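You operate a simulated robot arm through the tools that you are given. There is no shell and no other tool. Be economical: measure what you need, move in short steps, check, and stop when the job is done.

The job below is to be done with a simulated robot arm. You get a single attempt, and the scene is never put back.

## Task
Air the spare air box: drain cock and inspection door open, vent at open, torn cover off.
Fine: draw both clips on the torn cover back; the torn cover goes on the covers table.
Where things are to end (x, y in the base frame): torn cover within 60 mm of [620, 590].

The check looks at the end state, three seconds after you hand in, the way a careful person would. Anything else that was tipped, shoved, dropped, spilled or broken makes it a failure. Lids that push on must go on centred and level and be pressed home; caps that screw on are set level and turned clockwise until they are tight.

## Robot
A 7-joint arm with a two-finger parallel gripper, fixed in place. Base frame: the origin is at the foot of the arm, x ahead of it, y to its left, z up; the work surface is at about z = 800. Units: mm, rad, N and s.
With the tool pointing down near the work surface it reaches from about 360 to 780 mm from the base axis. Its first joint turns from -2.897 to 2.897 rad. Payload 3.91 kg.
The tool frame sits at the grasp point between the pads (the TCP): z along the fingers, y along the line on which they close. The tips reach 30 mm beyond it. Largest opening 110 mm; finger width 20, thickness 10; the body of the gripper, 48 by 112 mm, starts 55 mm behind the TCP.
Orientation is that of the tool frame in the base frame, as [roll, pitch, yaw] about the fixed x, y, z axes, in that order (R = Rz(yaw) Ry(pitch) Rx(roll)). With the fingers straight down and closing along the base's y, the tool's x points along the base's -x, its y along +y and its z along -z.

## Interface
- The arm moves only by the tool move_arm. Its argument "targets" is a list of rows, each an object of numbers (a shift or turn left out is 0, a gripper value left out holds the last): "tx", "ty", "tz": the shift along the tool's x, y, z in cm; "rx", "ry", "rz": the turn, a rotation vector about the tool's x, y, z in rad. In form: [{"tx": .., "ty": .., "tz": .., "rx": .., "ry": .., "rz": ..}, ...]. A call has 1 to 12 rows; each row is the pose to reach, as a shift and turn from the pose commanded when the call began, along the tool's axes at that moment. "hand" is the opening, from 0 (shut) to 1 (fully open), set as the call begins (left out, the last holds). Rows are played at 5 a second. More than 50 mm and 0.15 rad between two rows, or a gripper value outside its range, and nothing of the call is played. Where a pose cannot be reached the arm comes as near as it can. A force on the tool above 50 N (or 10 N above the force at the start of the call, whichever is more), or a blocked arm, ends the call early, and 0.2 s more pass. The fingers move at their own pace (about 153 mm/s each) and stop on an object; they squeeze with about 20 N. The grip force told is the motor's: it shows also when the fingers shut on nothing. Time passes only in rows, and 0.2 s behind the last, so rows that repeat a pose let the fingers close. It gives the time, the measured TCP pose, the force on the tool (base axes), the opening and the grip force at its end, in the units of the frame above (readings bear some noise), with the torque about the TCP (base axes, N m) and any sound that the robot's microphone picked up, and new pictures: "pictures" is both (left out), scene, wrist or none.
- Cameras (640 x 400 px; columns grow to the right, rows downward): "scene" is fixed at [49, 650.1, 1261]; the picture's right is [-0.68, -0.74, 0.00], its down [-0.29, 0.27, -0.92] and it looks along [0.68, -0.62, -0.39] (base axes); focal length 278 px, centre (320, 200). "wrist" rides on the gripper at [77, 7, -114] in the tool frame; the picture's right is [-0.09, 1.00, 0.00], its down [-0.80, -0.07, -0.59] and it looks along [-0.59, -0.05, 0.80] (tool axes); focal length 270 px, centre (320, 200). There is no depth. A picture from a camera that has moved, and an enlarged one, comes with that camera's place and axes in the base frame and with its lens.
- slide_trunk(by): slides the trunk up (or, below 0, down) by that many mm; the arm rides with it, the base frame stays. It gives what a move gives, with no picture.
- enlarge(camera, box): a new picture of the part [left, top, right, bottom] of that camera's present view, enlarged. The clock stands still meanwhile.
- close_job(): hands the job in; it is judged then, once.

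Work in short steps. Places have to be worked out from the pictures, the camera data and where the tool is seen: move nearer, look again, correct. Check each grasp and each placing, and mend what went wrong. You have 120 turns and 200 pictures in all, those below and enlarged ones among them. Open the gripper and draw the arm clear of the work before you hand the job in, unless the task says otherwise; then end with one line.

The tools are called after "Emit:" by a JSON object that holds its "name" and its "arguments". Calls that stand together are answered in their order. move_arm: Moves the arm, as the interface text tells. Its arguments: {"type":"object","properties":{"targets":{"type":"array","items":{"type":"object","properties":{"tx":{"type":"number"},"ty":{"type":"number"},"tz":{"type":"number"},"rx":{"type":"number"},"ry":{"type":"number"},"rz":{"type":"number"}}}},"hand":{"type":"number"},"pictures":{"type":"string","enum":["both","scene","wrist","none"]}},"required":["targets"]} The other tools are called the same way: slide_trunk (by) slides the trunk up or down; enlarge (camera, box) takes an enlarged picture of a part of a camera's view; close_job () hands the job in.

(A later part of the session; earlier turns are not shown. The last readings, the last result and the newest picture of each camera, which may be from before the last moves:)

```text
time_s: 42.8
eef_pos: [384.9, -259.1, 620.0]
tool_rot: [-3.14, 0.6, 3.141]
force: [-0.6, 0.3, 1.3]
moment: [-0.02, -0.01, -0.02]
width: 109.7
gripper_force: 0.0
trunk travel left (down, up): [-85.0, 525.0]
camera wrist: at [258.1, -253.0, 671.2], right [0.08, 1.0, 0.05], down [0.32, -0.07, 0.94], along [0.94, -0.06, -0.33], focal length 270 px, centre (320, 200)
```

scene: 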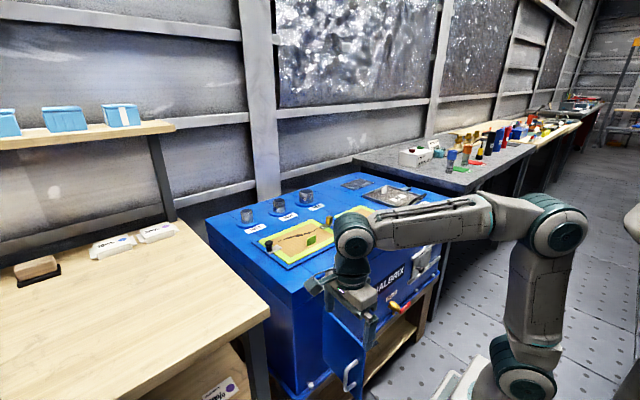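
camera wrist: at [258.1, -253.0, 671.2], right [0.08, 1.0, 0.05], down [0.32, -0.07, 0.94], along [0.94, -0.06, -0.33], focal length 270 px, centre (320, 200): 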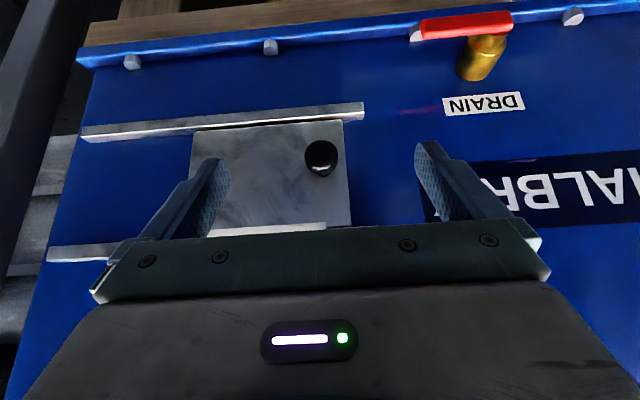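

The knob is centred. I advance to straddle it, then close.

Emit:
{"name": "move_arm", "arguments": {"targets": [{"tx": -0.6, "tz": 2, "ty": -0.3}, {"tx": -1.2, "tz": 4, "ty": -0.3}, {"tx": -1.7, "tz": 5.7, "ty": -0.3}], "pictures": "none"}}

Emit:
{"name": "move_arm", "arguments": {"targets": [{}, {}, {}], "hand": 0, "pictures": "wrist"}}

```text
time_s: 43.6
eef_pos: [431.6, -262.6, 583.1]
tool_rot: [-3.141, 0.601, 3.139]
force: [0.3, 0.3, 0.7]
moment: [-0.01, 0.03, 0.0]
width: 109.9
gripper_force: 0.0
trunk travel left (down, up): [-85.0, 525.0]
```

```text
time_s: 44.4
eef_pos: [431.7, -261.7, 582.7]
tool_rot: [-3.141, 0.602, 3.139]
force: [0.7, -0.5, -1.7]
moment: [0.01, -0.25, -0.01]
width: 25.2
gripper_force: 44.8
trunk travel left (down, up): [-85.0, 525.0]
camera wrist: at [305.2, -256.0, 634.2], right [0.07, 1.0, 0.05], down [0.32, -0.07, 0.94], along [0.94, -0.05, -0.33], focal length 270 px, centre (320, 200)
```

wrist: 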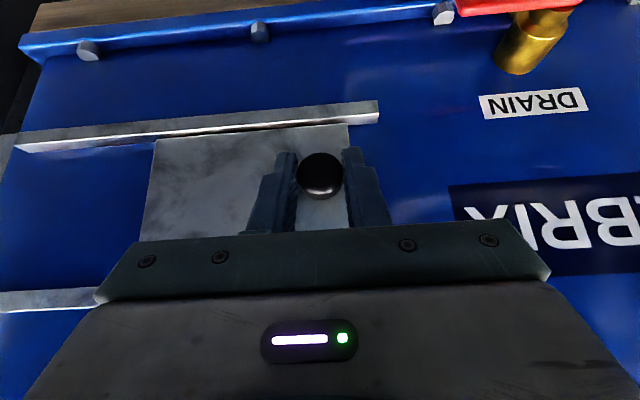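

The knob is gripped at 25 mm. I slide it toward −y, 45 mm at first.

Emit:
{"name": "move_arm", "arguments": {"targets": [{"ty": -0.8}, {"ty": -1.8}, {"ty": -2.7}, {"ty": -3.6}, {"ty": -4.5}], "pictures": "wrist"}}

Emit:
{"name": "enlarge", "arguments": {"camera": "scene", "box": [380, 225, 480, 305]}}

```text
time_s: 45.6
eef_pos: [431.8, -305.7, 582.4]
tool_rot: [-3.141, 0.605, 3.14]
force: [5.7, 1.7, 3.3]
moment: [0.04, -0.62, 0.11]
width: 25.5
gripper_force: 45.1
trunk travel left (down, up): [-85.0, 525.0]
camera wrist: at [305.2, -301.0, 634.0], right [0.07, 1.0, 0.05], down [0.32, -0.07, 0.94], along [0.94, -0.05, -0.33], focal length 270 px, centre (320, 200)
```

wrist: 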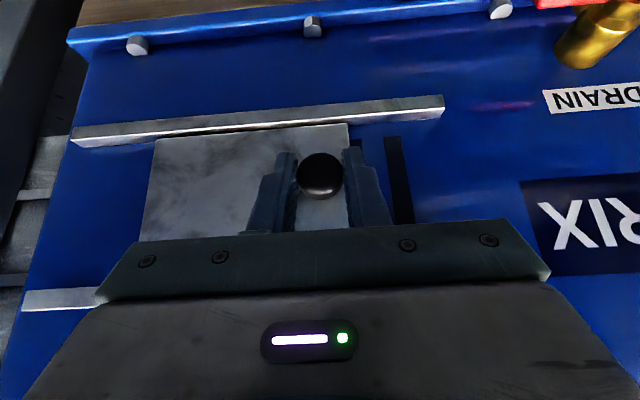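

```text
5.00 times, centred on (430, 265) of scene
camera zoom: at [49.0, 650.1, 1261.0], right [-0.68, -0.74, 0.0], down [-0.29, 0.27, -0.92], along [0.68, -0.62, -0.39], focal length 1389 px, centre (-230, -125)
```

zoom: 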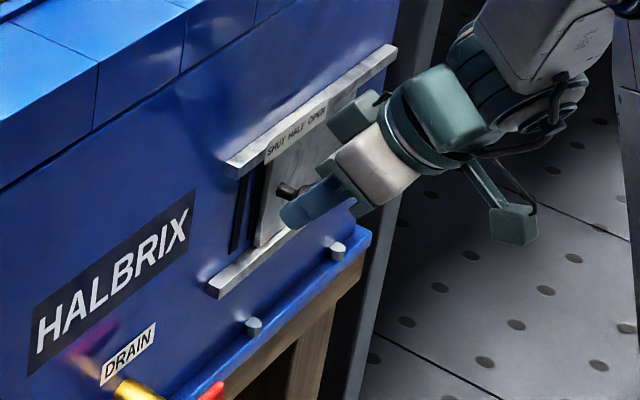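

Vent slots are being uncovered. I carry on toward OPEN in small steps, watching the force.

Emit:
{"name": "move_arm", "arguments": {"targets": [{"ty": -0.8}, {"ty": -1.6}, {"ty": -2.4}, {"ty": -3.2}, {"ty": -3.8}], "pictures": "wrist"}}

Emit:
{"name": "enlarge", "arguments": {"camera": "scene", "box": [380, 225, 480, 305]}}

```text
time_s: 46.8
eef_pos: [432.5, -346.3, 582.0]
tool_rot: [-3.14, 0.603, -3.141]
force: [4.6, 1.0, 7.6]
moment: [-0.04, -0.84, -0.02]
width: 25.4
gripper_force: 45.0
trunk travel left (down, up): [-85.0, 525.0]
camera wrist: at [305.2, -339.2, 634.0], right [0.07, 1.0, 0.05], down [0.32, -0.07, 0.94], along [0.94, -0.05, -0.33], focal length 270 px, centre (320, 200)
```

wrist: 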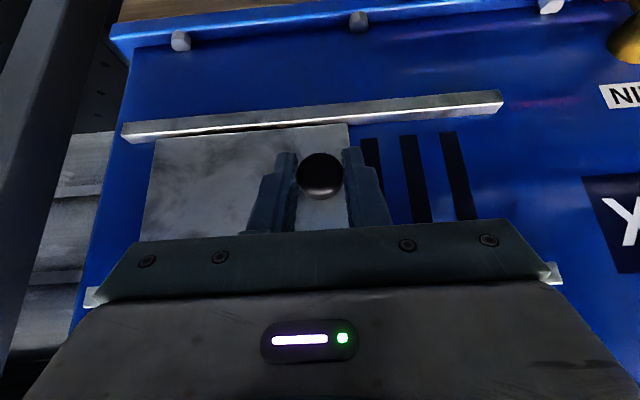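

```text
5.00 times, centred on (430, 265) of scene
camera zoom: at [49.0, 650.1, 1261.0], right [-0.68, -0.74, 0.0], down [-0.29, 0.27, -0.92], along [0.68, -0.62, -0.39], focal length 1389 px, centre (-230, -125)
```

zoom: 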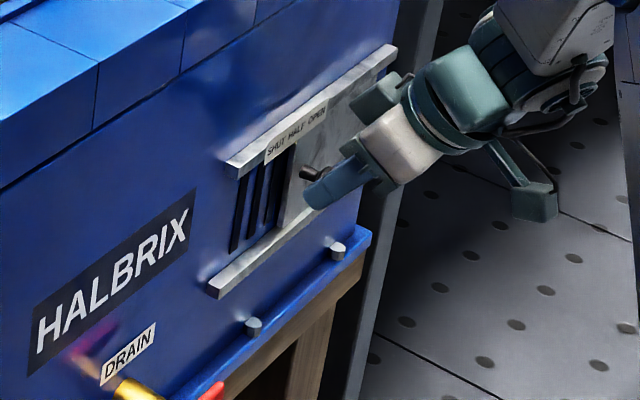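

There are four slots, and the plate has about 20 mm of rail left. I go on until the stop or the rail end.

Emit:
{"name": "move_arm", "arguments": {"targets": [{"ty": -0.7}, {"ty": -1.3}, {"ty": -1.9}, {"ty": -2.4}], "pictures": "wrist"}}

Emit:
{"name": "enlarge", "arguments": {"camera": "scene", "box": [380, 225, 480, 305]}}

```text
time_s: 47.9
eef_pos: [432.5, -360.5, 580.7]
tool_rot: [3.126, 0.605, -3.139]
force: [-6.6, 23.7, 16.4]
moment: [0.47, -0.46, 0.58]
width: 25.2
gripper_force: 44.9
trunk travel left (down, up): [-85.0, 525.0]
stopped in row 4: the force on the tool passed its limit at 52 N (the readings are from after the stop); the commanded pose is now the measured one
camera wrist: at [305.2, -357.3, 633.6], right [0.06, 1.0, 0.06], down [0.32, -0.08, 0.94], along [0.94, -0.04, -0.33], focal length 270 px, centre (320, 200)
```

wrist: 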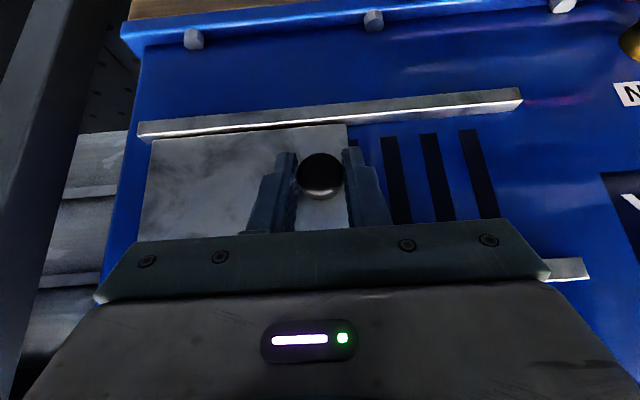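

```text
5.00 times, centred on (430, 265) of scene
camera zoom: at [49.0, 650.1, 1261.0], right [-0.68, -0.74, 0.0], down [-0.29, 0.27, -0.92], along [0.68, -0.62, -0.39], focal length 1389 px, centre (-230, -125)
```

zoom: 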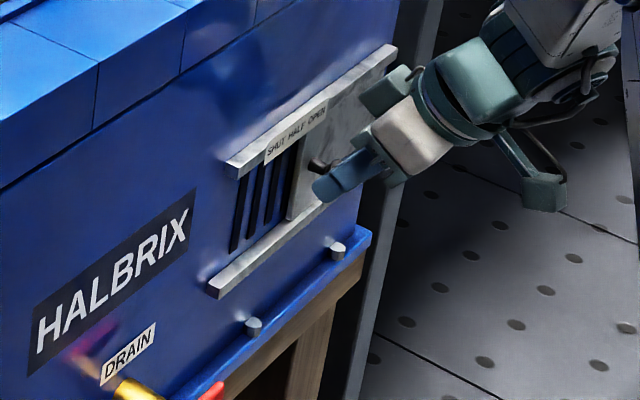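

The slide hit its end stop after about 99 mm, with the knob at OPEN. I release modestly and back straight out.

Emit:
{"name": "move_arm", "arguments": {"targets": [{}, {}, {"tz": -3}, {"tz": -6}, {"tz": -10, "ty": 4}, {"tz": -12, "ty": 8}], "hand": 0.45, "pictures": "wrist"}}

```text
refused: row 5 steps farther than a row can; nothing moved
```

The same, with smaller steps.

Emit:
{"name": "move_arm", "arguments": {"targets": [{}, {}, {"tz": -3}, {"tz": -6}, {"tz": -9, "ty": 3}, {"tz": -12, "ty": 6}, {"tz": -12, "ty": 10.5}, {"tz": -12, "ty": 15}], "hand": 0.45, "pictures": "wrist"}}

Emit:
{"name": "enlarge", "arguments": {"camera": "wrist", "box": [100, 0, 420, 200]}}

Emit:
{"name": "enlarge", "arguments": {"camera": "scene", "box": [380, 225, 480, 320]}}

```text
time_s: 49.7
eef_pos: [363.4, -214.8, 679.0]
tool_rot: [3.13, 0.601, 3.141]
force: [0.4, 0.6, 0.4]
moment: [0.0, 0.04, 0.04]
width: 49.5
gripper_force: 0.0
trunk travel left (down, up): [-85.0, 525.0]
camera wrist: at [236.4, -210.5, 732.2], right [0.07, 1.0, 0.06], down [0.33, -0.08, 0.94], along [0.94, -0.04, -0.33], focal length 270 px, centre (320, 200)
```

wrist: 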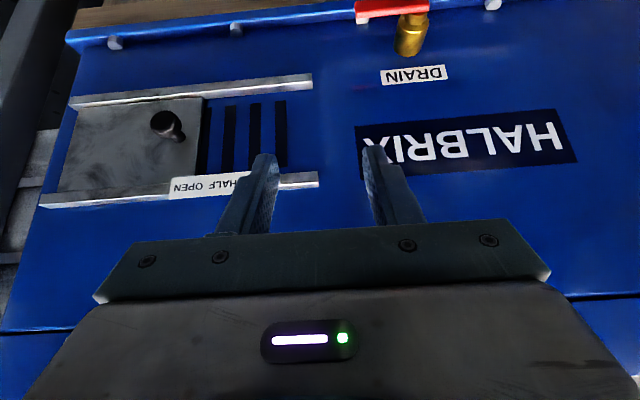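

```text
2.00 times, centred on (260, 100) of wrist
camera zoom: at [236.4, -210.5, 732.2], right [0.07, 1.0, 0.06], down [0.33, -0.08, 0.94], along [0.94, -0.04, -0.33], focal length 541 px, centre (440, 400)
```

zoom: 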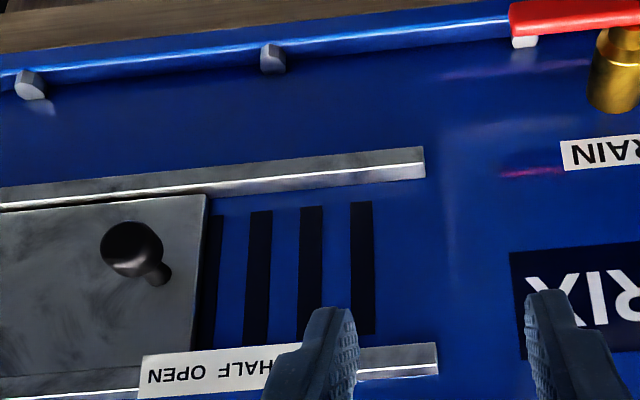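

```text
4.21 times, centred on (430, 272) of scene
camera zoom: at [49.0, 650.1, 1261.0], right [-0.68, -0.74, 0.0], down [-0.29, 0.27, -0.92], along [0.68, -0.62, -0.39], focal length 1170 px, centre (-143, -105)
```

zoom: 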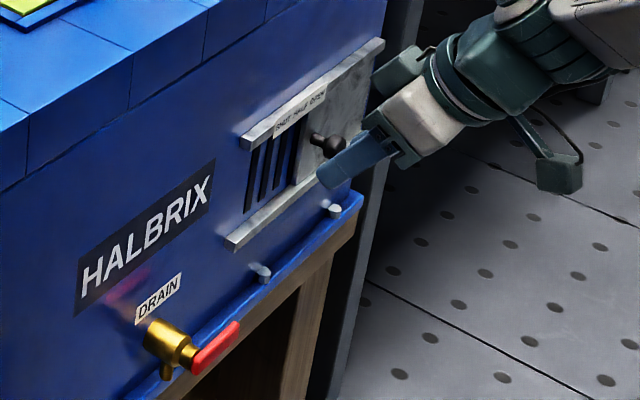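

The vent is confirmed open. Now I move down for a close look at the drain cock.

Emit:
{"name": "move_arm", "arguments": {"targets": [{"tx": 1.5, "tz": 2.2, "ty": 2}, {"tx": 3, "tz": 4.4, "ty": 4}, {"tx": 4.6, "tz": 6.8, "ty": 6}, {"tx": 6.1, "tz": 9, "ty": 7.5}], "pictures": "wrist"}}

Emit:
{"name": "enlarge", "arguments": {"camera": "wrist", "box": [200, 0, 440, 160]}}

Emit:
{"name": "enlarge", "arguments": {"camera": "scene", "box": [370, 270, 450, 330]}}

```text
time_s: 50.7
eef_pos: [383.0, -154.4, 581.9]
tool_rot: [3.131, 0.597, 3.141]
force: [0.2, -0.5, -0.2]
moment: [0.02, 0.01, 0.0]
width: 49.4
gripper_force: 0.1
out of reach, approached as far as the arm can: row 3, 4
trunk travel left (down, up): [-85.0, 525.0]
camera wrist: at [255.7, -150.4, 635.1], right [0.07, 1.0, 0.06], down [0.33, -0.08, 0.94], along [0.94, -0.04, -0.33], focal length 270 px, centre (320, 200)
```

wrist: 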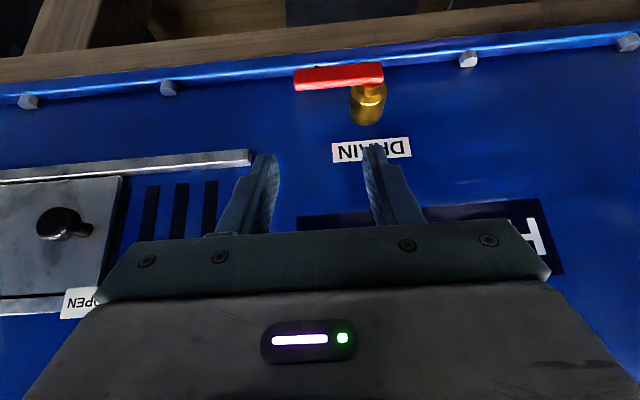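

```text
2.50 times, centred on (320, 80) of wrist
camera zoom: at [255.7, -150.4, 635.1], right [0.07, 1.0, 0.06], down [0.33, -0.08, 0.94], along [0.94, -0.04, -0.33], focal length 676 px, centre (320, 500)
```

zoom: 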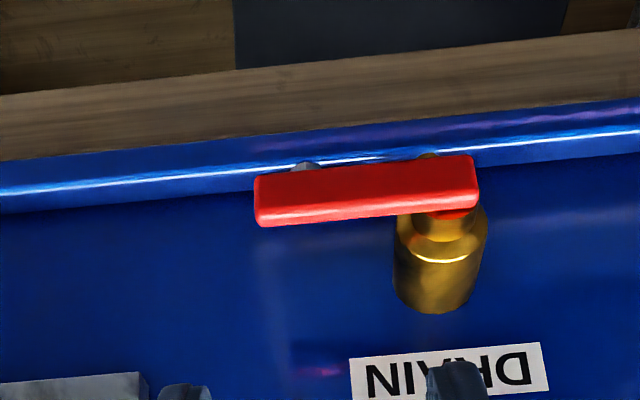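

```text
6.67 times, centred on (410, 300) of scene
camera zoom: at [49.0, 650.1, 1261.0], right [-0.68, -0.74, 0.0], down [-0.29, 0.27, -0.92], along [0.68, -0.62, -0.39], focal length 1852 px, centre (-280, -467)
```

zoom: 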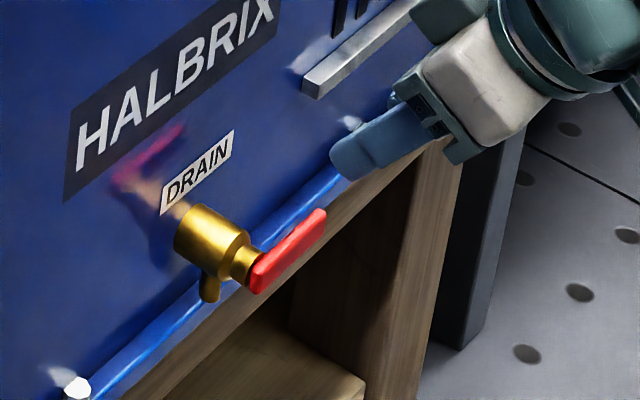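

The lever lies across, on a cock whose axis points along x: hub at (431, −110, 471), tip at y ≈ −171. I will press the lever end down toward the spout with closed fingers and feel whether it turns. First I position above it.

Emit:
{"name": "move_arm", "arguments": {"targets": [{"tx": 0.1, "tz": 2, "ry": 0.1}, {"tx": 0.2, "tz": 4, "ry": 0.2, "ty": -0.3}, {"tx": 0.2, "tz": 6.2, "ry": 0.2, "ty": -0.6}], "hand": 0, "pictures": "wrist"}}

Emit:
{"name": "enlarge", "arguments": {"camera": "scene", "box": [370, 250, 450, 330]}}

```text
time_s: 51.5
eef_pos: [416.0, -158.4, 529.0]
tool_rot: [3.131, 0.398, -3.139]
force: [-0.6, 0.6, 0.9]
moment: [-0.02, 0.03, 0.02]
width: 0.0
gripper_force: 20.2
trunk travel left (down, up): [-85.0, 525.0]
camera wrist: at [302.4, -155.3, 606.9], right [0.07, 1.0, 0.04], down [0.51, -0.08, 0.86], along [0.86, -0.04, -0.51], focal length 270 px, centre (320, 200)
```

wrist: 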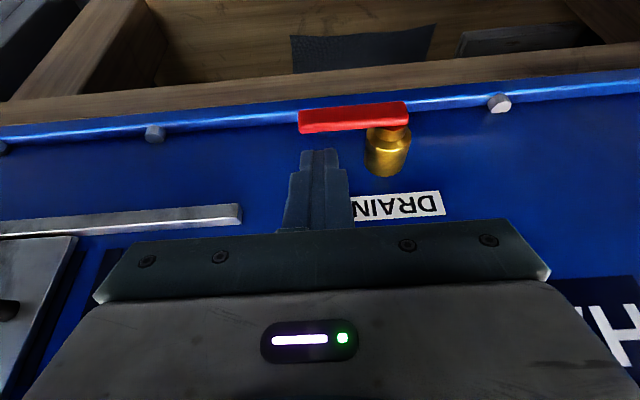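

```text
5.00 times, centred on (410, 290) of scene
camera zoom: at [49.0, 650.1, 1261.0], right [-0.68, -0.74, 0.0], down [-0.29, 0.27, -0.92], along [0.68, -0.62, -0.39], focal length 1389 px, centre (-130, -250)
```

zoom: 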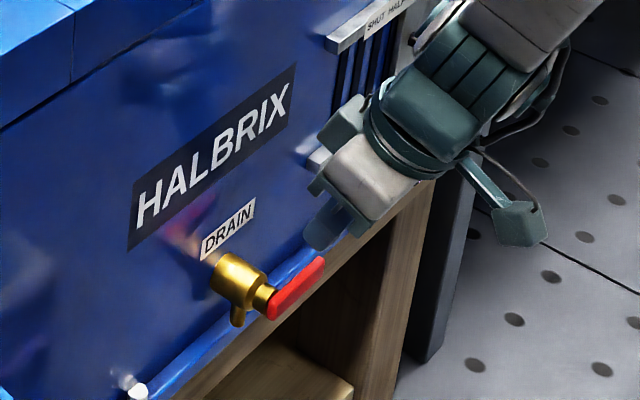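

Everything agrees with the estimate. I press down in small steps.

Emit:
{"name": "move_arm", "arguments": {"targets": [{"tx": 0.39, "tz": 0.92}, {"tx": 0.78, "tz": 1.84}, {"tx": 1.05, "tz": 2.49}, {"tx": 1.32, "tz": 3.13}, {"tx": 1.56, "tz": 3.68}], "pictures": "wrist"}}

```text
time_s: 52.4
eef_pos: [417.2, -160.5, 507.1]
tool_rot: [3.131, 0.412, -3.141]
force: [-22.6, 5.7, 39.3]
moment: [0.25, 0.38, 0.16]
width: 0.0
gripper_force: 20.1
trunk travel left (down, up): [-85.0, 525.0]
stopped in row 4: the force on the tool passed its limit at 59 N (the readings are from after the stop); the commanded pose is now the measured one
camera wrist: at [301.2, -155.7, 583.2], right [0.08, 1.0, 0.04], down [0.5, -0.08, 0.86], along [0.86, -0.04, -0.5], focal length 270 px, centre (320, 200)
```

wrist: 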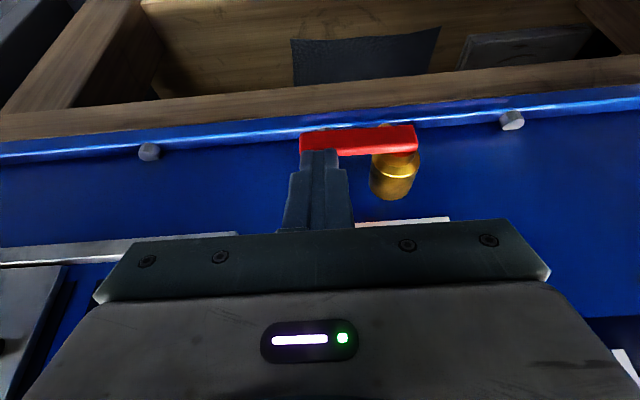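

It does not move down under 40 N, so its stop is there and it must open upward. I back off, lower the trunk, and tilt the tool more so the fingers can get under the lever.

Emit:
{"name": "move_arm", "arguments": {"targets": [{"tz": -2}, {"tz": -5}, {"tz": -8}], "pictures": "none"}}

Emit:
{"name": "slide_trunk", "arguments": {"by": -85}}

Emit:
{"name": "move_arm", "arguments": {"targets": [{"ry": -0.12}, {"ry": -0.24}, {"ry": -0.36}, {"ry": -0.48}, {"ry": -0.6}, {"ry": -0.72}], "pictures": "wrist"}}

```text
time_s: 53.2
eef_pos: [385.8, -160.9, 577.5]
tool_rot: [3.132, 0.406, -3.141]
force: [0.6, 0.1, 0.5]
moment: [-0.02, 0.03, 0.02]
width: 0.1
gripper_force: 19.8
trunk travel left (down, up): [-85.0, 525.0]
```

```text
time_s: 54.4
eef_pos: [385.5, -160.4, 493.5]
tool_rot: [3.129, 0.406, 3.141]
force: [0.8, 0.0, 0.0]
moment: [-0.04, -0.01, -0.01]
width: 0.0
gripper_force: 19.9
trunk travel left (down, up): [0.0, 610.0]
```

```text
time_s: 55.4
eef_pos: [402.3, -177.5, 498.4]
tool_rot: [3.106, 0.814, 3.136]
force: [-42.4, 17.0, 22.3]
moment: [0.55, 0.43, 0.67]
width: 0.0
gripper_force: 19.8
out of reach, approached as far as the arm can: row 2, 3, 4
trunk travel left (down, up): [0.0, 610.0]
stopped in row 4: the force on the tool passed its limit at 72 N (the readings are from after the stop); the commanded pose is now the measured one
camera wrist: at [267.7, -174.6, 523.3], right [0.04, 1.0, 0.09], down [0.12, -0.09, 0.99], along [0.99, -0.03, -0.12], focal length 270 px, centre (320, 200)
```

wrist: 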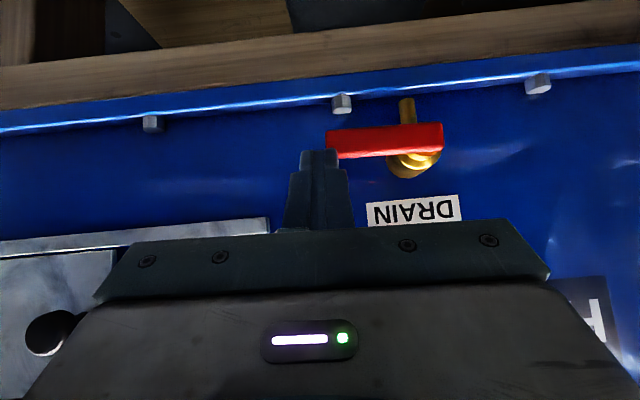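

The reach limits the tilt here. A better way is to pinch the lever front to back with the gripper turned 90°, then lift along the arc. I back off up and reorient.

Emit:
{"name": "move_arm", "arguments": {"targets": [{"tz": -2}, {"tx": -1.5, "tz": -4, "ry": 0.12, "ty": 0.5}, {"tx": -3, "tz": -4.4, "ry": 0.24, "ty": 1}, {"tx": -4.4, "tz": -4.4, "ry": 0.36, "ty": 1.7}, {"tx": -4.4, "tz": -4.4, "ry": 0.46, "ty": 1.7}], "pictures": "none"}}

Emit:
{"name": "move_arm", "arguments": {"targets": [{"rz": -0.14}, {"rz": -0.28}, {"rz": -0.42}, {"rz": -0.56}, {"rz": -0.7}, {"rz": -0.84}, {"rz": -0.98}, {"rz": -1.12}, {"rz": -1.26}, {"rz": -1.4}, {"rz": -1.54}, {"rz": -1.57}], "hand": 0.3, "pictures": "both"}}

```text
time_s: 56.6
eef_pos: [402.7, -161.2, 560.5]
tool_rot: [3.12, 0.36, -3.136]
force: [-1.1, 0.4, -0.1]
moment: [0.02, 0.01, -0.01]
width: 0.0
gripper_force: 19.7
out of reach, approached as far as the arm can: row 1
trunk travel left (down, up): [0.0, 610.0]
```

```text
time_s: 59.2
eef_pos: [401.4, -162.9, 561.1]
tool_rot: [-2.779, 0.018, -1.556]
force: [0.3, 1.0, 0.5]
moment: [-0.01, 0.01, 0.03]
width: 33.1
gripper_force: 0.0
trunk travel left (down, up): [0.0, 610.0]
camera wrist: at [357.1, -242.5, 665.1], right [-0.93, 0.08, -0.35], down [-0.16, 0.79, 0.6], along [0.32, 0.61, -0.72], focal length 270 px, centre (320, 200)
```

scene: 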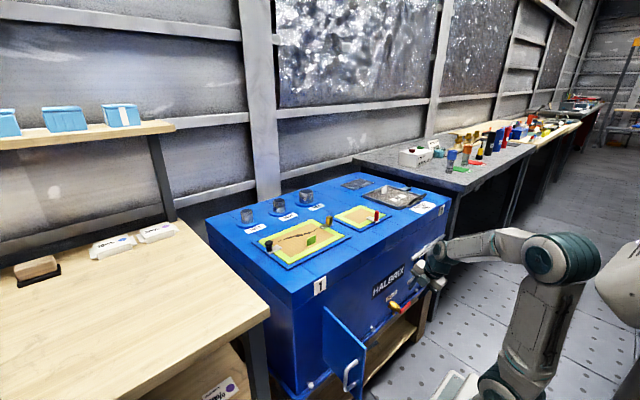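
wrist: 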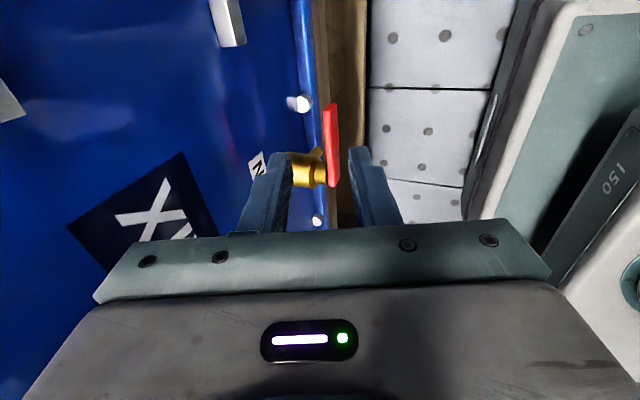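

The view down along the lever confirms it at (429, −171…−110, 471). I align and descend so it lies between the fingers.

Emit:
{"name": "move_arm", "arguments": {"targets": [{"ty": 0.55, "tx": -0.8, "tz": 1}, {"ty": 0.55, "tx": -0.8, "tz": 3}, {"ty": 0.55, "tx": -0.8, "tz": 5}, {"ty": 0.55, "tx": -0.8, "tz": 6.5}], "pictures": "wrist"}}

```text
time_s: 60.2
eef_pos: [418.8, -152.0, 498.2]
tool_rot: [-2.78, 0.019, -1.558]
force: [-0.7, 0.5, 0.3]
moment: [-0.02, -0.02, 0.02]
width: 33.1
gripper_force: 0.0
trunk travel left (down, up): [0.0, 610.0]
camera wrist: at [374.5, -232.9, 602.1], right [-0.93, 0.08, -0.35], down [-0.15, 0.79, 0.6], along [0.33, 0.61, -0.72], focal length 270 px, centre (320, 200)
```

wrist: 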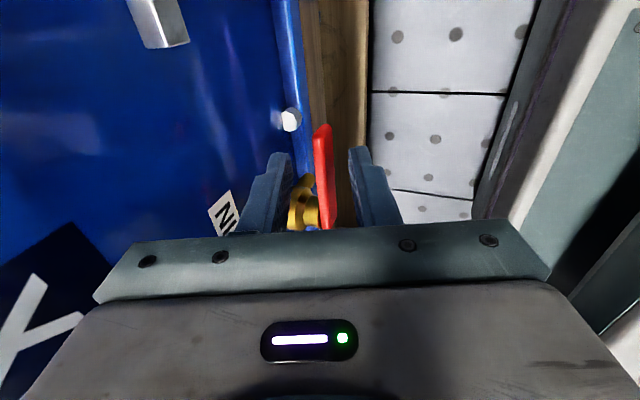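

The lever is centred between the fingers. I descend the last bit and close.

Emit:
{"name": "move_arm", "arguments": {"targets": [{"tx": 0.5, "tz": 0.8}, {"tx": 0.5, "tz": 1.7}], "pictures": "none"}}

Emit:
{"name": "move_arm", "arguments": {"targets": [{}, {}, {}], "hand": 0, "pictures": "wrist"}}

```text
time_s: 60.8
eef_pos: [427.0, -155.8, 482.8]
tool_rot: [-2.781, 0.021, -1.558]
force: [-0.1, 0.5, 0.3]
moment: [0.02, -0.02, -0.04]
width: 32.8
gripper_force: 0.0
trunk travel left (down, up): [0.0, 610.0]
```

```text
time_s: 61.6
eef_pos: [422.2, -155.9, 479.6]
tool_rot: [-2.784, 0.02, -1.561]
force: [-32.9, -3.6, -7.3]
moment: [-0.34, 1.04, -0.45]
width: 12.6
gripper_force: 45.3
trunk travel left (down, up): [0.0, 610.0]
camera wrist: at [378.6, -237.5, 584.8], right [-0.93, 0.09, -0.35], down [-0.15, 0.79, 0.6], along [0.32, 0.61, -0.72], focal length 270 px, centre (320, 200)
```

wrist: 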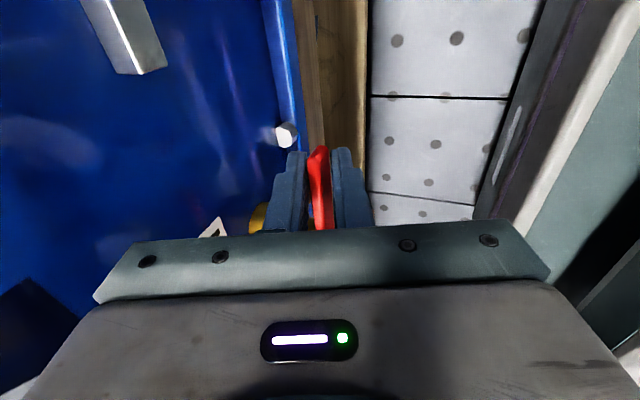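

The lever is gripped at 12.6 mm. I lift gently along its arc.

Emit:
{"name": "move_arm", "arguments": {"targets": [{"ty": 0.3}, {"ty": 0.16, "tz": -0.36}, {"tx": -0.07, "ty": 0.02, "tz": -0.73}, {"tx": -0.15, "ty": -0.1, "tz": -1.09}, {"tx": -0.27, "ty": -0.25, "tz": -1.44}], "pictures": "wrist"}}

Emit:
{"name": "enlarge", "arguments": {"camera": "scene", "box": [370, 250, 450, 330]}}

```text
time_s: 62.8
eef_pos: [420.6, -154.2, 494.3]
tool_rot: [-2.785, 0.024, -1.558]
force: [-19.4, -6.8, -30.4]
moment: [-1.56, 1.17, 0.49]
width: 13.8
gripper_force: 45.0
trunk travel left (down, up): [0.0, 610.0]
camera wrist: at [376.7, -235.1, 598.7], right [-0.93, 0.08, -0.34], down [-0.15, 0.79, 0.6], along [0.32, 0.61, -0.72], focal length 270 px, centre (320, 200)
```

wrist: 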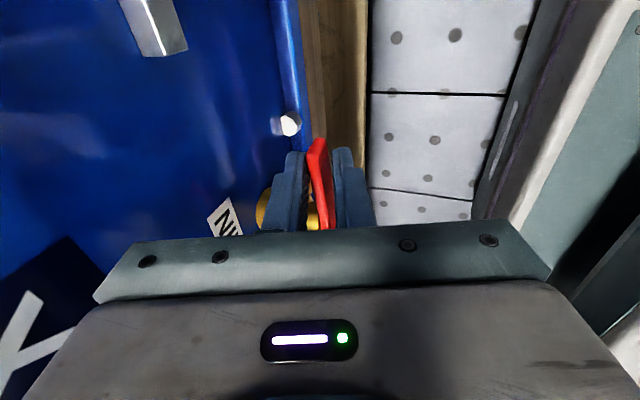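

```text
5.00 times, centred on (410, 290) of scene
camera zoom: at [49.0, 650.1, 1261.0], right [-0.68, -0.74, 0.0], down [-0.29, 0.27, -0.92], along [0.68, -0.62, -0.39], focal length 1389 px, centre (-130, -250)
```

zoom: 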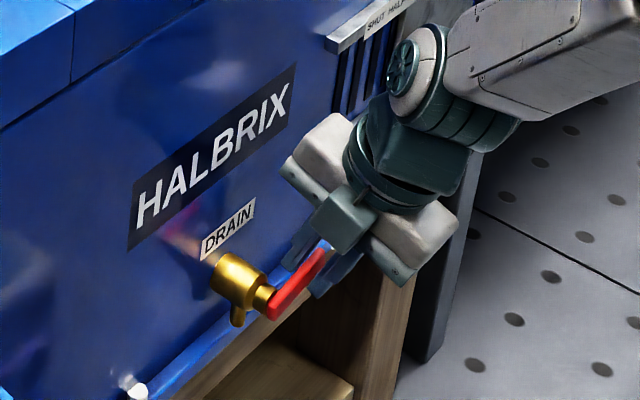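

The lever is turning upward, so that is the opening direction. I continue along the arc to vertical.

Emit:
{"name": "move_arm", "arguments": {"targets": [{"tx": -0.25, "ty": -0.19, "tz": -0.5}, {"tx": -0.54, "ty": -0.37, "tz": -0.97}, {"tx": -0.93, "ty": -0.53, "tz": -1.4}, {"tx": -1.34, "ty": -0.68, "tz": -1.79}, {"tx": -1.82, "ty": -0.8, "tz": -2.1}, {"tx": -2.33, "ty": -0.9, "tz": -2.37}], "pictures": "wrist"}}

Emit:
{"name": "enlarge", "arguments": {"camera": "scene", "box": [370, 250, 450, 330]}}

```text
time_s: 63.6
eef_pos: [417.9, -146.7, 509.9]
tool_rot: [-2.788, 0.023, -1.562]
force: [-23.2, -18.2, 10.1]
moment: [-0.36, 1.1, 0.09]
width: 12.0
gripper_force: 45.4
trunk travel left (down, up): [0.0, 610.0]
stopped in row 4: the force on the tool passed its limit at 68 N (the readings are from after the stop); the commanded pose is now the measured one
camera wrist: at [374.1, -227.6, 615.3], right [-0.93, 0.09, -0.34], down [-0.15, 0.79, 0.6], along [0.32, 0.61, -0.72], focal length 270 px, centre (320, 200)
```

wrist: 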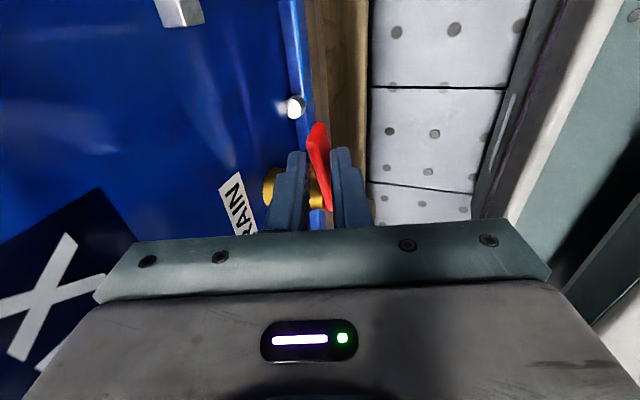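

```text
5.00 times, centred on (410, 290) of scene
camera zoom: at [49.0, 650.1, 1261.0], right [-0.68, -0.74, 0.0], down [-0.29, 0.27, -0.92], along [0.68, -0.62, -0.39], focal length 1389 px, centre (-130, -250)
```

zoom: 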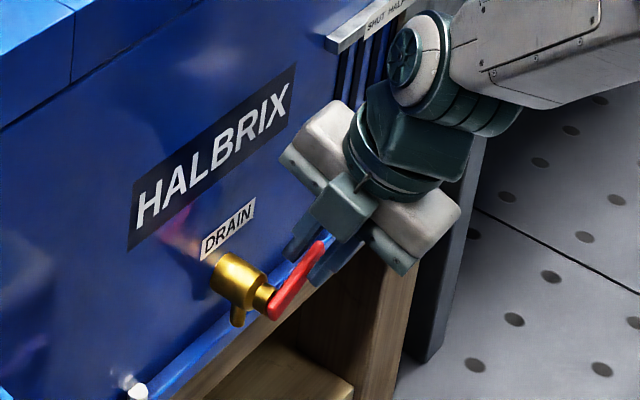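

The grip slipped: the lever is only about 12° up. I regrip nearer the lever's end for more leverage and with more tilt, so the near finger also bears from below.

Emit:
{"name": "move_arm", "arguments": {"targets": [{}, {}, {"tx": 0.8, "rx": 0.07}, {"tx": 1.6, "rx": 0.14, "ty": 0.15, "tz": 0.9}, {"tx": 1.6, "rx": 0.14, "ty": 0.28, "tz": 1.9}], "hand": 0.3, "pictures": "none"}}

Emit:
{"name": "move_arm", "arguments": {"targets": [{}, {}, {}], "hand": 0, "pictures": "wrist"}}

```text
time_s: 64.8
eef_pos: [424.2, -161.4, 489.4]
tool_rot: [-2.647, 0.023, -1.559]
force: [-0.4, -0.3, -0.9]
moment: [0.0, 0.04, -0.02]
width: 33.0
gripper_force: 0.1
trunk travel left (down, up): [0.0, 610.0]
```

```text
time_s: 65.6
eef_pos: [424.9, -161.2, 490.1]
tool_rot: [-2.647, 0.022, -1.559]
force: [7.7, -1.5, 2.4]
moment: [0.11, 0.8, 0.9]
width: 17.2
gripper_force: 44.9
trunk travel left (down, up): [0.0, 610.0]
camera wrist: at [366.6, -241.8, 587.7], right [-0.88, 0.09, -0.47], down [-0.23, 0.79, 0.57], along [0.42, 0.61, -0.67], focal length 270 px, centre (320, 200)
```

wrist: 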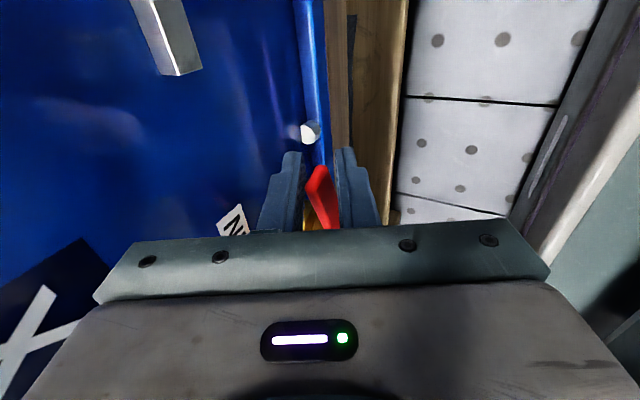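

The lever is held diagonally at 17 mm near its end. I lift along the arc again in small steps.

Emit:
{"name": "move_arm", "arguments": {"targets": [{"tx": -0.14, "ty": -0.26, "tz": -0.48}, {"tx": -0.39, "ty": -0.55, "tz": -1.02}, {"tx": -0.7, "ty": -0.83, "tz": -1.53}, {"tx": -1.14, "ty": -1.12, "tz": -2.07}], "pictures": "wrist"}}

Emit:
{"name": "enlarge", "arguments": {"camera": "scene", "box": [370, 250, 450, 330]}}

```text
time_s: 66.7
eef_pos: [421.9, -154.8, 511.2]
tool_rot: [-2.651, 0.018, -1.565]
force: [-20.1, -26.9, -5.0]
moment: [-1.27, 1.16, 0.11]
width: 20.3
gripper_force: 45.2
trunk travel left (down, up): [0.0, 610.0]
stopped in row 4: the force on the tool passed its limit at 57 N (the readings are from after the stop); the commanded pose is now the measured one
camera wrist: at [362.8, -233.7, 608.9], right [-0.88, 0.09, -0.47], down [-0.22, 0.79, 0.57], along [0.42, 0.61, -0.67], focal length 270 px, centre (320, 200)
```

wrist: 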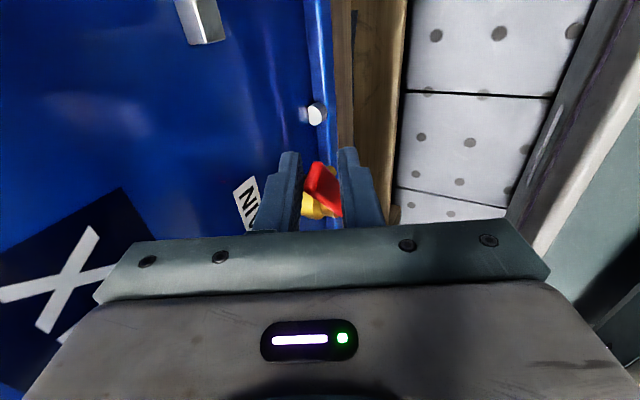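

```text
5.00 times, centred on (410, 290) of scene
camera zoom: at [49.0, 650.1, 1261.0], right [-0.68, -0.74, 0.0], down [-0.29, 0.27, -0.92], along [0.68, -0.62, -0.39], focal length 1389 px, centre (-130, -250)
```

zoom: 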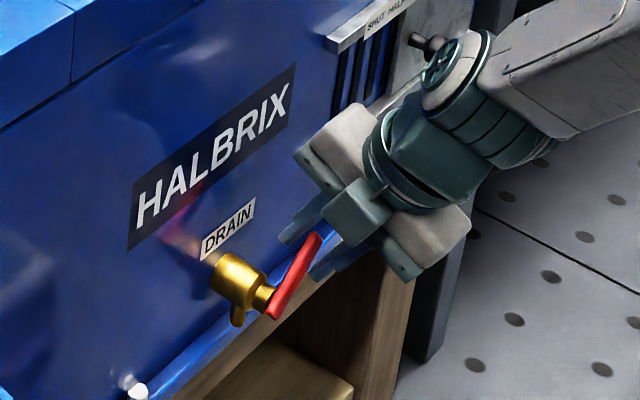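

The lever is now about 32° up. I regrip to settle the pads on it and continue.

Emit:
{"name": "move_arm", "arguments": {"targets": [{}, {}, {"tx": -0.3, "tz": 0.5}], "hand": 0.3, "pictures": "none"}}

Emit:
{"name": "move_arm", "arguments": {"targets": [{}, {}, {}], "hand": 0, "pictures": "none"}}

Emit:
{"name": "move_arm", "arguments": {"targets": [{"tx": -0.3, "ty": -0.22, "tz": -0.4}, {"tx": -0.68, "ty": -0.42, "tz": -0.78}, {"tx": -1.18, "ty": -0.62, "tz": -1.14}, {"tx": -1.72, "ty": -0.8, "tz": -1.48}], "pictures": "wrist"}}

Emit:
{"name": "enlarge", "arguments": {"camera": "scene", "box": [370, 250, 450, 330]}}

```text
time_s: 67.5
eef_pos: [425.1, -148.2, 506.4]
tool_rot: [-2.653, 0.02, -1.563]
force: [-0.1, 0.0, 0.5]
moment: [-0.04, 0.02, -0.02]
width: 33.0
gripper_force: 0.0
trunk travel left (down, up): [0.0, 610.0]
```

```text
time_s: 68.3
eef_pos: [422.9, -147.9, 505.8]
tool_rot: [-2.655, 0.023, -1.56]
force: [-31.1, -7.9, -10.7]
moment: [-0.68, 1.58, 0.86]
width: 22.4
gripper_force: 44.7
trunk travel left (down, up): [0.0, 610.0]
```

```text
time_s: 68.7
eef_pos: [423.8, -146.3, 506.2]
tool_rot: [-2.659, 0.017, -1.565]
force: [-3.3, -19.7, -13.8]
moment: [-1.27, 1.18, 0.22]
width: 22.8
gripper_force: 45.1
trunk travel left (down, up): [0.0, 610.0]
stopped in row 2: the force on the tool passed its limit at 51 N (the readings are from after the stop); the commanded pose is now the measured one
camera wrist: at [365.6, -227.2, 605.3], right [-0.88, 0.09, -0.46], down [-0.22, 0.79, 0.57], along [0.42, 0.61, -0.68], focal length 270 px, centre (320, 200)
```

wrist: 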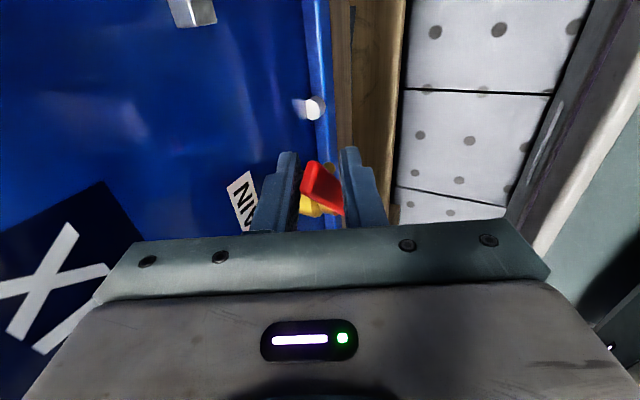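

```text
5.00 times, centred on (410, 290) of scene
camera zoom: at [49.0, 650.1, 1261.0], right [-0.68, -0.74, 0.0], down [-0.29, 0.27, -0.92], along [0.68, -0.62, -0.39], focal length 1389 px, centre (-130, -250)
```

zoom: 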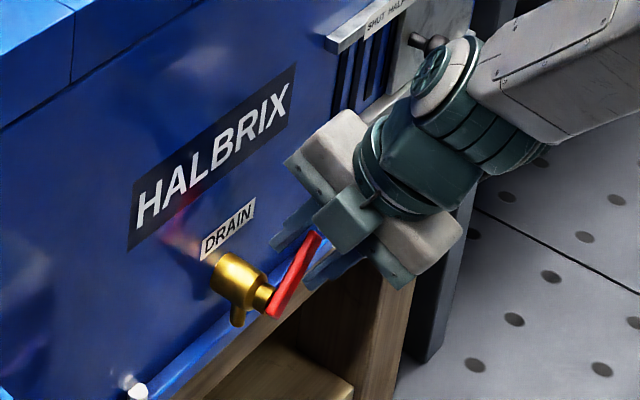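

The lever is stiff and the rear finger nears the brass body. With the lever already about 35° up, I can lean the closed fingers in under it from the −y side and push it round positively. I release, back out and reorient.

Emit:
{"name": "move_arm", "arguments": {"targets": [{}, {}, {"tz": -3}, {"tz": -6}, {"tz": -6, "tx": 4}, {"tz": -6, "tx": 8}], "hand": 0.3, "pictures": "none"}}

Emit:
{"name": "move_arm", "arguments": {"targets": [{"ry": -0.13}, {"ry": -0.26}, {"ry": -0.39}, {"ry": -0.52}, {"ry": -0.65}, {"ry": -0.75}], "hand": 0, "pictures": "both"}}

Emit:
{"name": "enlarge", "arguments": {"camera": "scene", "box": [370, 230, 470, 330]}}

```text
time_s: 70.1
eef_pos: [395.1, -226.6, 560.2]
tool_rot: [-2.656, 0.02, -1.563]
force: [-0.3, 1.0, 0.1]
moment: [0.0, -0.01, 0.01]
width: 33.1
gripper_force: 0.1
trunk travel left (down, up): [0.0, 610.0]
```

```text
time_s: 71.5
eef_pos: [395.8, -226.0, 558.7]
tool_rot: [-2.507, 0.665, -1.145]
force: [0.4, 0.5, -0.6]
moment: [-0.03, -0.03, 0.02]
width: 0.1
gripper_force: 19.5
trunk travel left (down, up): [0.0, 610.0]
camera wrist: at [377.6, -362.4, 582.8], right [-0.91, 0.07, -0.41], down [-0.4, 0.16, 0.9], along [0.12, 0.99, -0.12], focal length 270 px, centre (320, 200)
```

scene: 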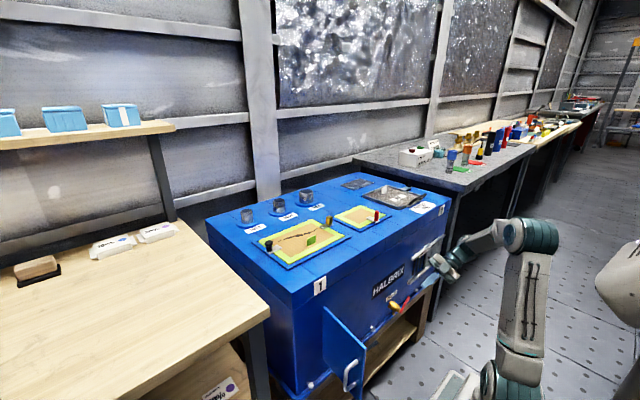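
wrist: 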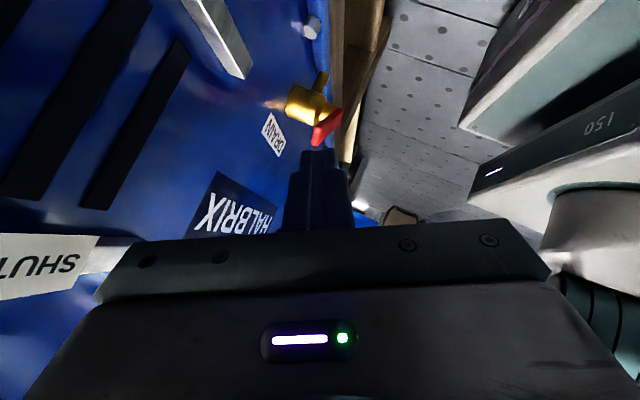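

```text
4.00 times, centred on (420, 280) of scene
camera zoom: at [49.0, 650.1, 1261.0], right [-0.68, -0.74, 0.0], down [-0.29, 0.27, -0.92], along [0.68, -0.62, -0.39], focal length 1111 px, centre (-80, -120)
```

zoom: 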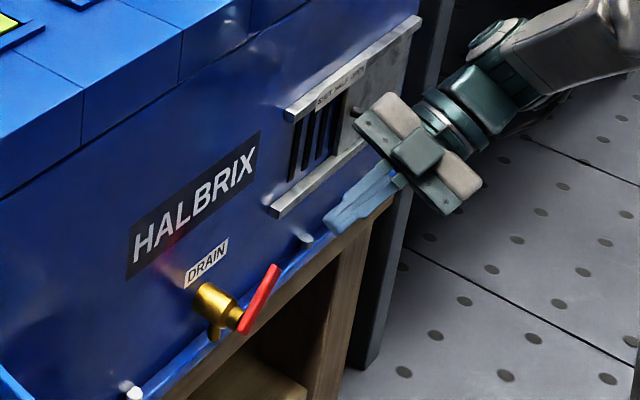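

The lever stands at about 45° now: hub (−106, 474) and end (−146, 516) in y, z. The finger axis is nearly parallel to it, so I slide in underneath.

Emit:
{"name": "move_arm", "arguments": {"targets": [{"tx": 0.3, "ty": 0.5, "tz": 2.5}, {"tx": 0.3, "ty": 0.5, "tz": 5}, {"tx": 0.3, "ty": 0.5, "tz": 7.3}, {"tx": 0.3, "ty": 0.5, "tz": 9.5}], "pictures": "wrist"}}

Emit:
{"name": "enlarge", "arguments": {"camera": "scene", "box": [370, 230, 470, 330]}}

```text
time_s: 72.3
eef_pos: [412.1, -191.6, 511.3]
tool_rot: [-2.515, 0.652, -1.175]
force: [-28.8, -30.8, 14.5]
moment: [-0.14, 0.19, 0.37]
width: 0.1
gripper_force: 19.6
trunk travel left (down, up): [0.0, 610.0]
stopped in row 4: the force on the tool passed its limit at 69 N (the readings are from after the stop); the commanded pose is now the measured one
camera wrist: at [390.4, -326.3, 537.1], right [-0.91, 0.08, -0.41], down [-0.39, 0.18, 0.9], along [0.15, 0.98, -0.14], focal length 270 px, centre (320, 200)
```

wrist: 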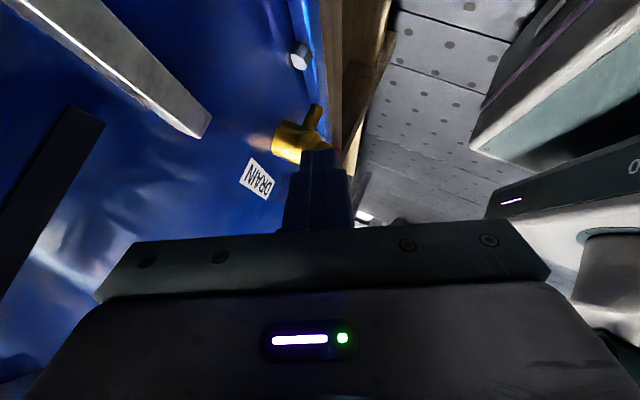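

```text
4.00 times, centred on (420, 280) of scene
camera zoom: at [49.0, 650.1, 1261.0], right [-0.68, -0.74, 0.0], down [-0.29, 0.27, -0.92], along [0.68, -0.62, -0.39], focal length 1111 px, centre (-80, -120)
```

zoom: 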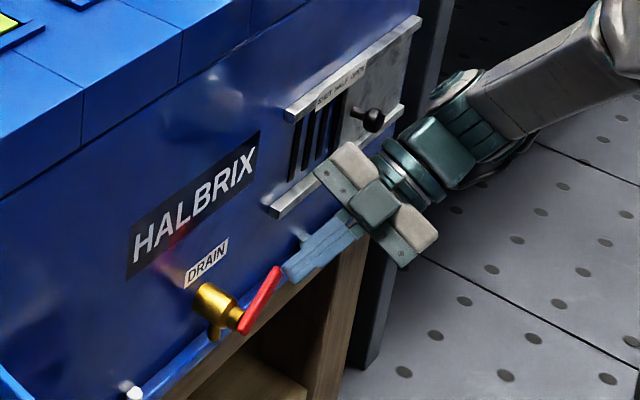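

The tip ran into the lever's end. I back off slightly, shift 20 mm below it, and go in again.

Emit:
{"name": "move_arm", "arguments": {"targets": [{"tz": -2}, {"tz": -2, "tx": 2}, {"tz": 0.5, "tx": 2}], "pictures": "wrist"}}

Emit:
{"name": "enlarge", "arguments": {"camera": "scene", "box": [370, 250, 450, 330]}}

```text
time_s: 73.1
eef_pos: [422.2, -197.2, 496.0]
tool_rot: [-2.512, 0.656, -1.165]
force: [0.4, -0.1, 0.0]
moment: [-0.01, 0.0, 0.03]
width: 0.0
gripper_force: 20.3
trunk travel left (down, up): [0.0, 610.0]
camera wrist: at [401.7, -332.7, 520.6], right [-0.91, 0.08, -0.41], down [-0.39, 0.18, 0.9], along [0.14, 0.98, -0.13], focal length 270 px, centre (320, 200)
```

wrist: 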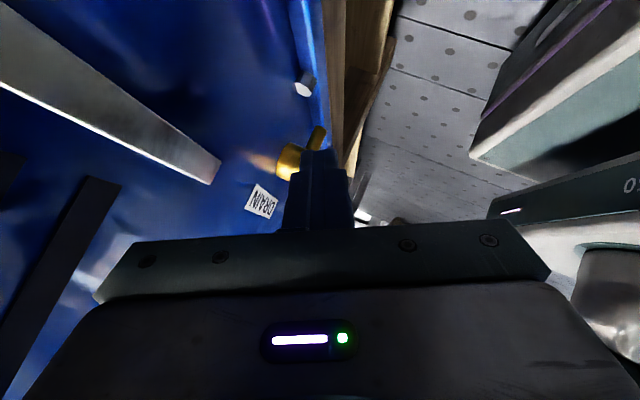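

```text
5.00 times, centred on (410, 290) of scene
camera zoom: at [49.0, 650.1, 1261.0], right [-0.68, -0.74, 0.0], down [-0.29, 0.27, -0.92], along [0.68, -0.62, -0.39], focal length 1389 px, centre (-130, -250)
```

zoom: 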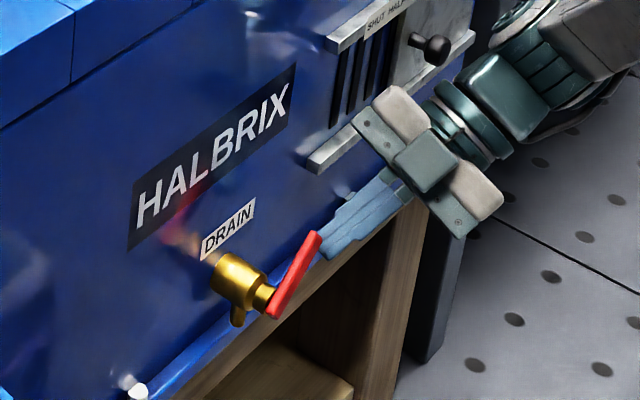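

The tip is now clear below the lever. I go in under it and push up along the arc.

Emit:
{"name": "move_arm", "arguments": {"targets": [{"tx": -0.6, "ty": 0.4, "tz": 1.2}, {"tx": -1.2, "ty": 0.83, "tz": 2.36}, {"tx": -1.8, "ty": 0.66, "tz": 2.33}, {"tx": -2.36, "ty": 0.49, "tz": 2.3}, {"tx": -3.0, "ty": 0.13, "tz": 2}, {"tx": -3.62, "ty": -0.22, "tz": 1.68}], "pictures": "wrist"}}

Emit:
{"name": "enlarge", "arguments": {"camera": "scene", "box": [370, 250, 450, 330]}}

```text
time_s: 74.5
eef_pos: [419.0, -158.0, 508.7]
tool_rot: [-2.511, 0.657, -1.167]
force: [-0.3, 0.1, 0.6]
moment: [0.01, -0.02, -0.03]
width: 0.0
gripper_force: 19.9
trunk travel left (down, up): [0.0, 610.0]
camera wrist: at [398.9, -294.2, 533.0], right [-0.91, 0.07, -0.41], down [-0.39, 0.18, 0.9], along [0.14, 0.98, -0.13], focal length 270 px, centre (320, 200)
```

wrist: 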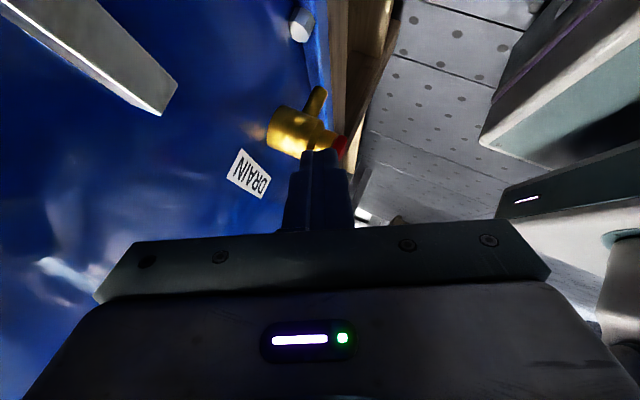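

```text
5.00 times, centred on (410, 290) of scene
camera zoom: at [49.0, 650.1, 1261.0], right [-0.68, -0.74, 0.0], down [-0.29, 0.27, -0.92], along [0.68, -0.62, -0.39], focal length 1389 px, centre (-130, -250)
```

zoom: 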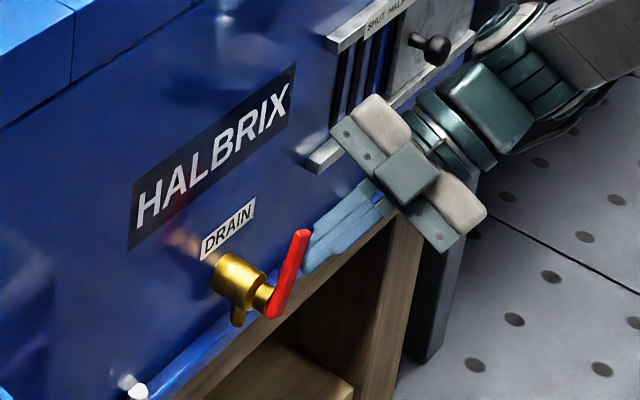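

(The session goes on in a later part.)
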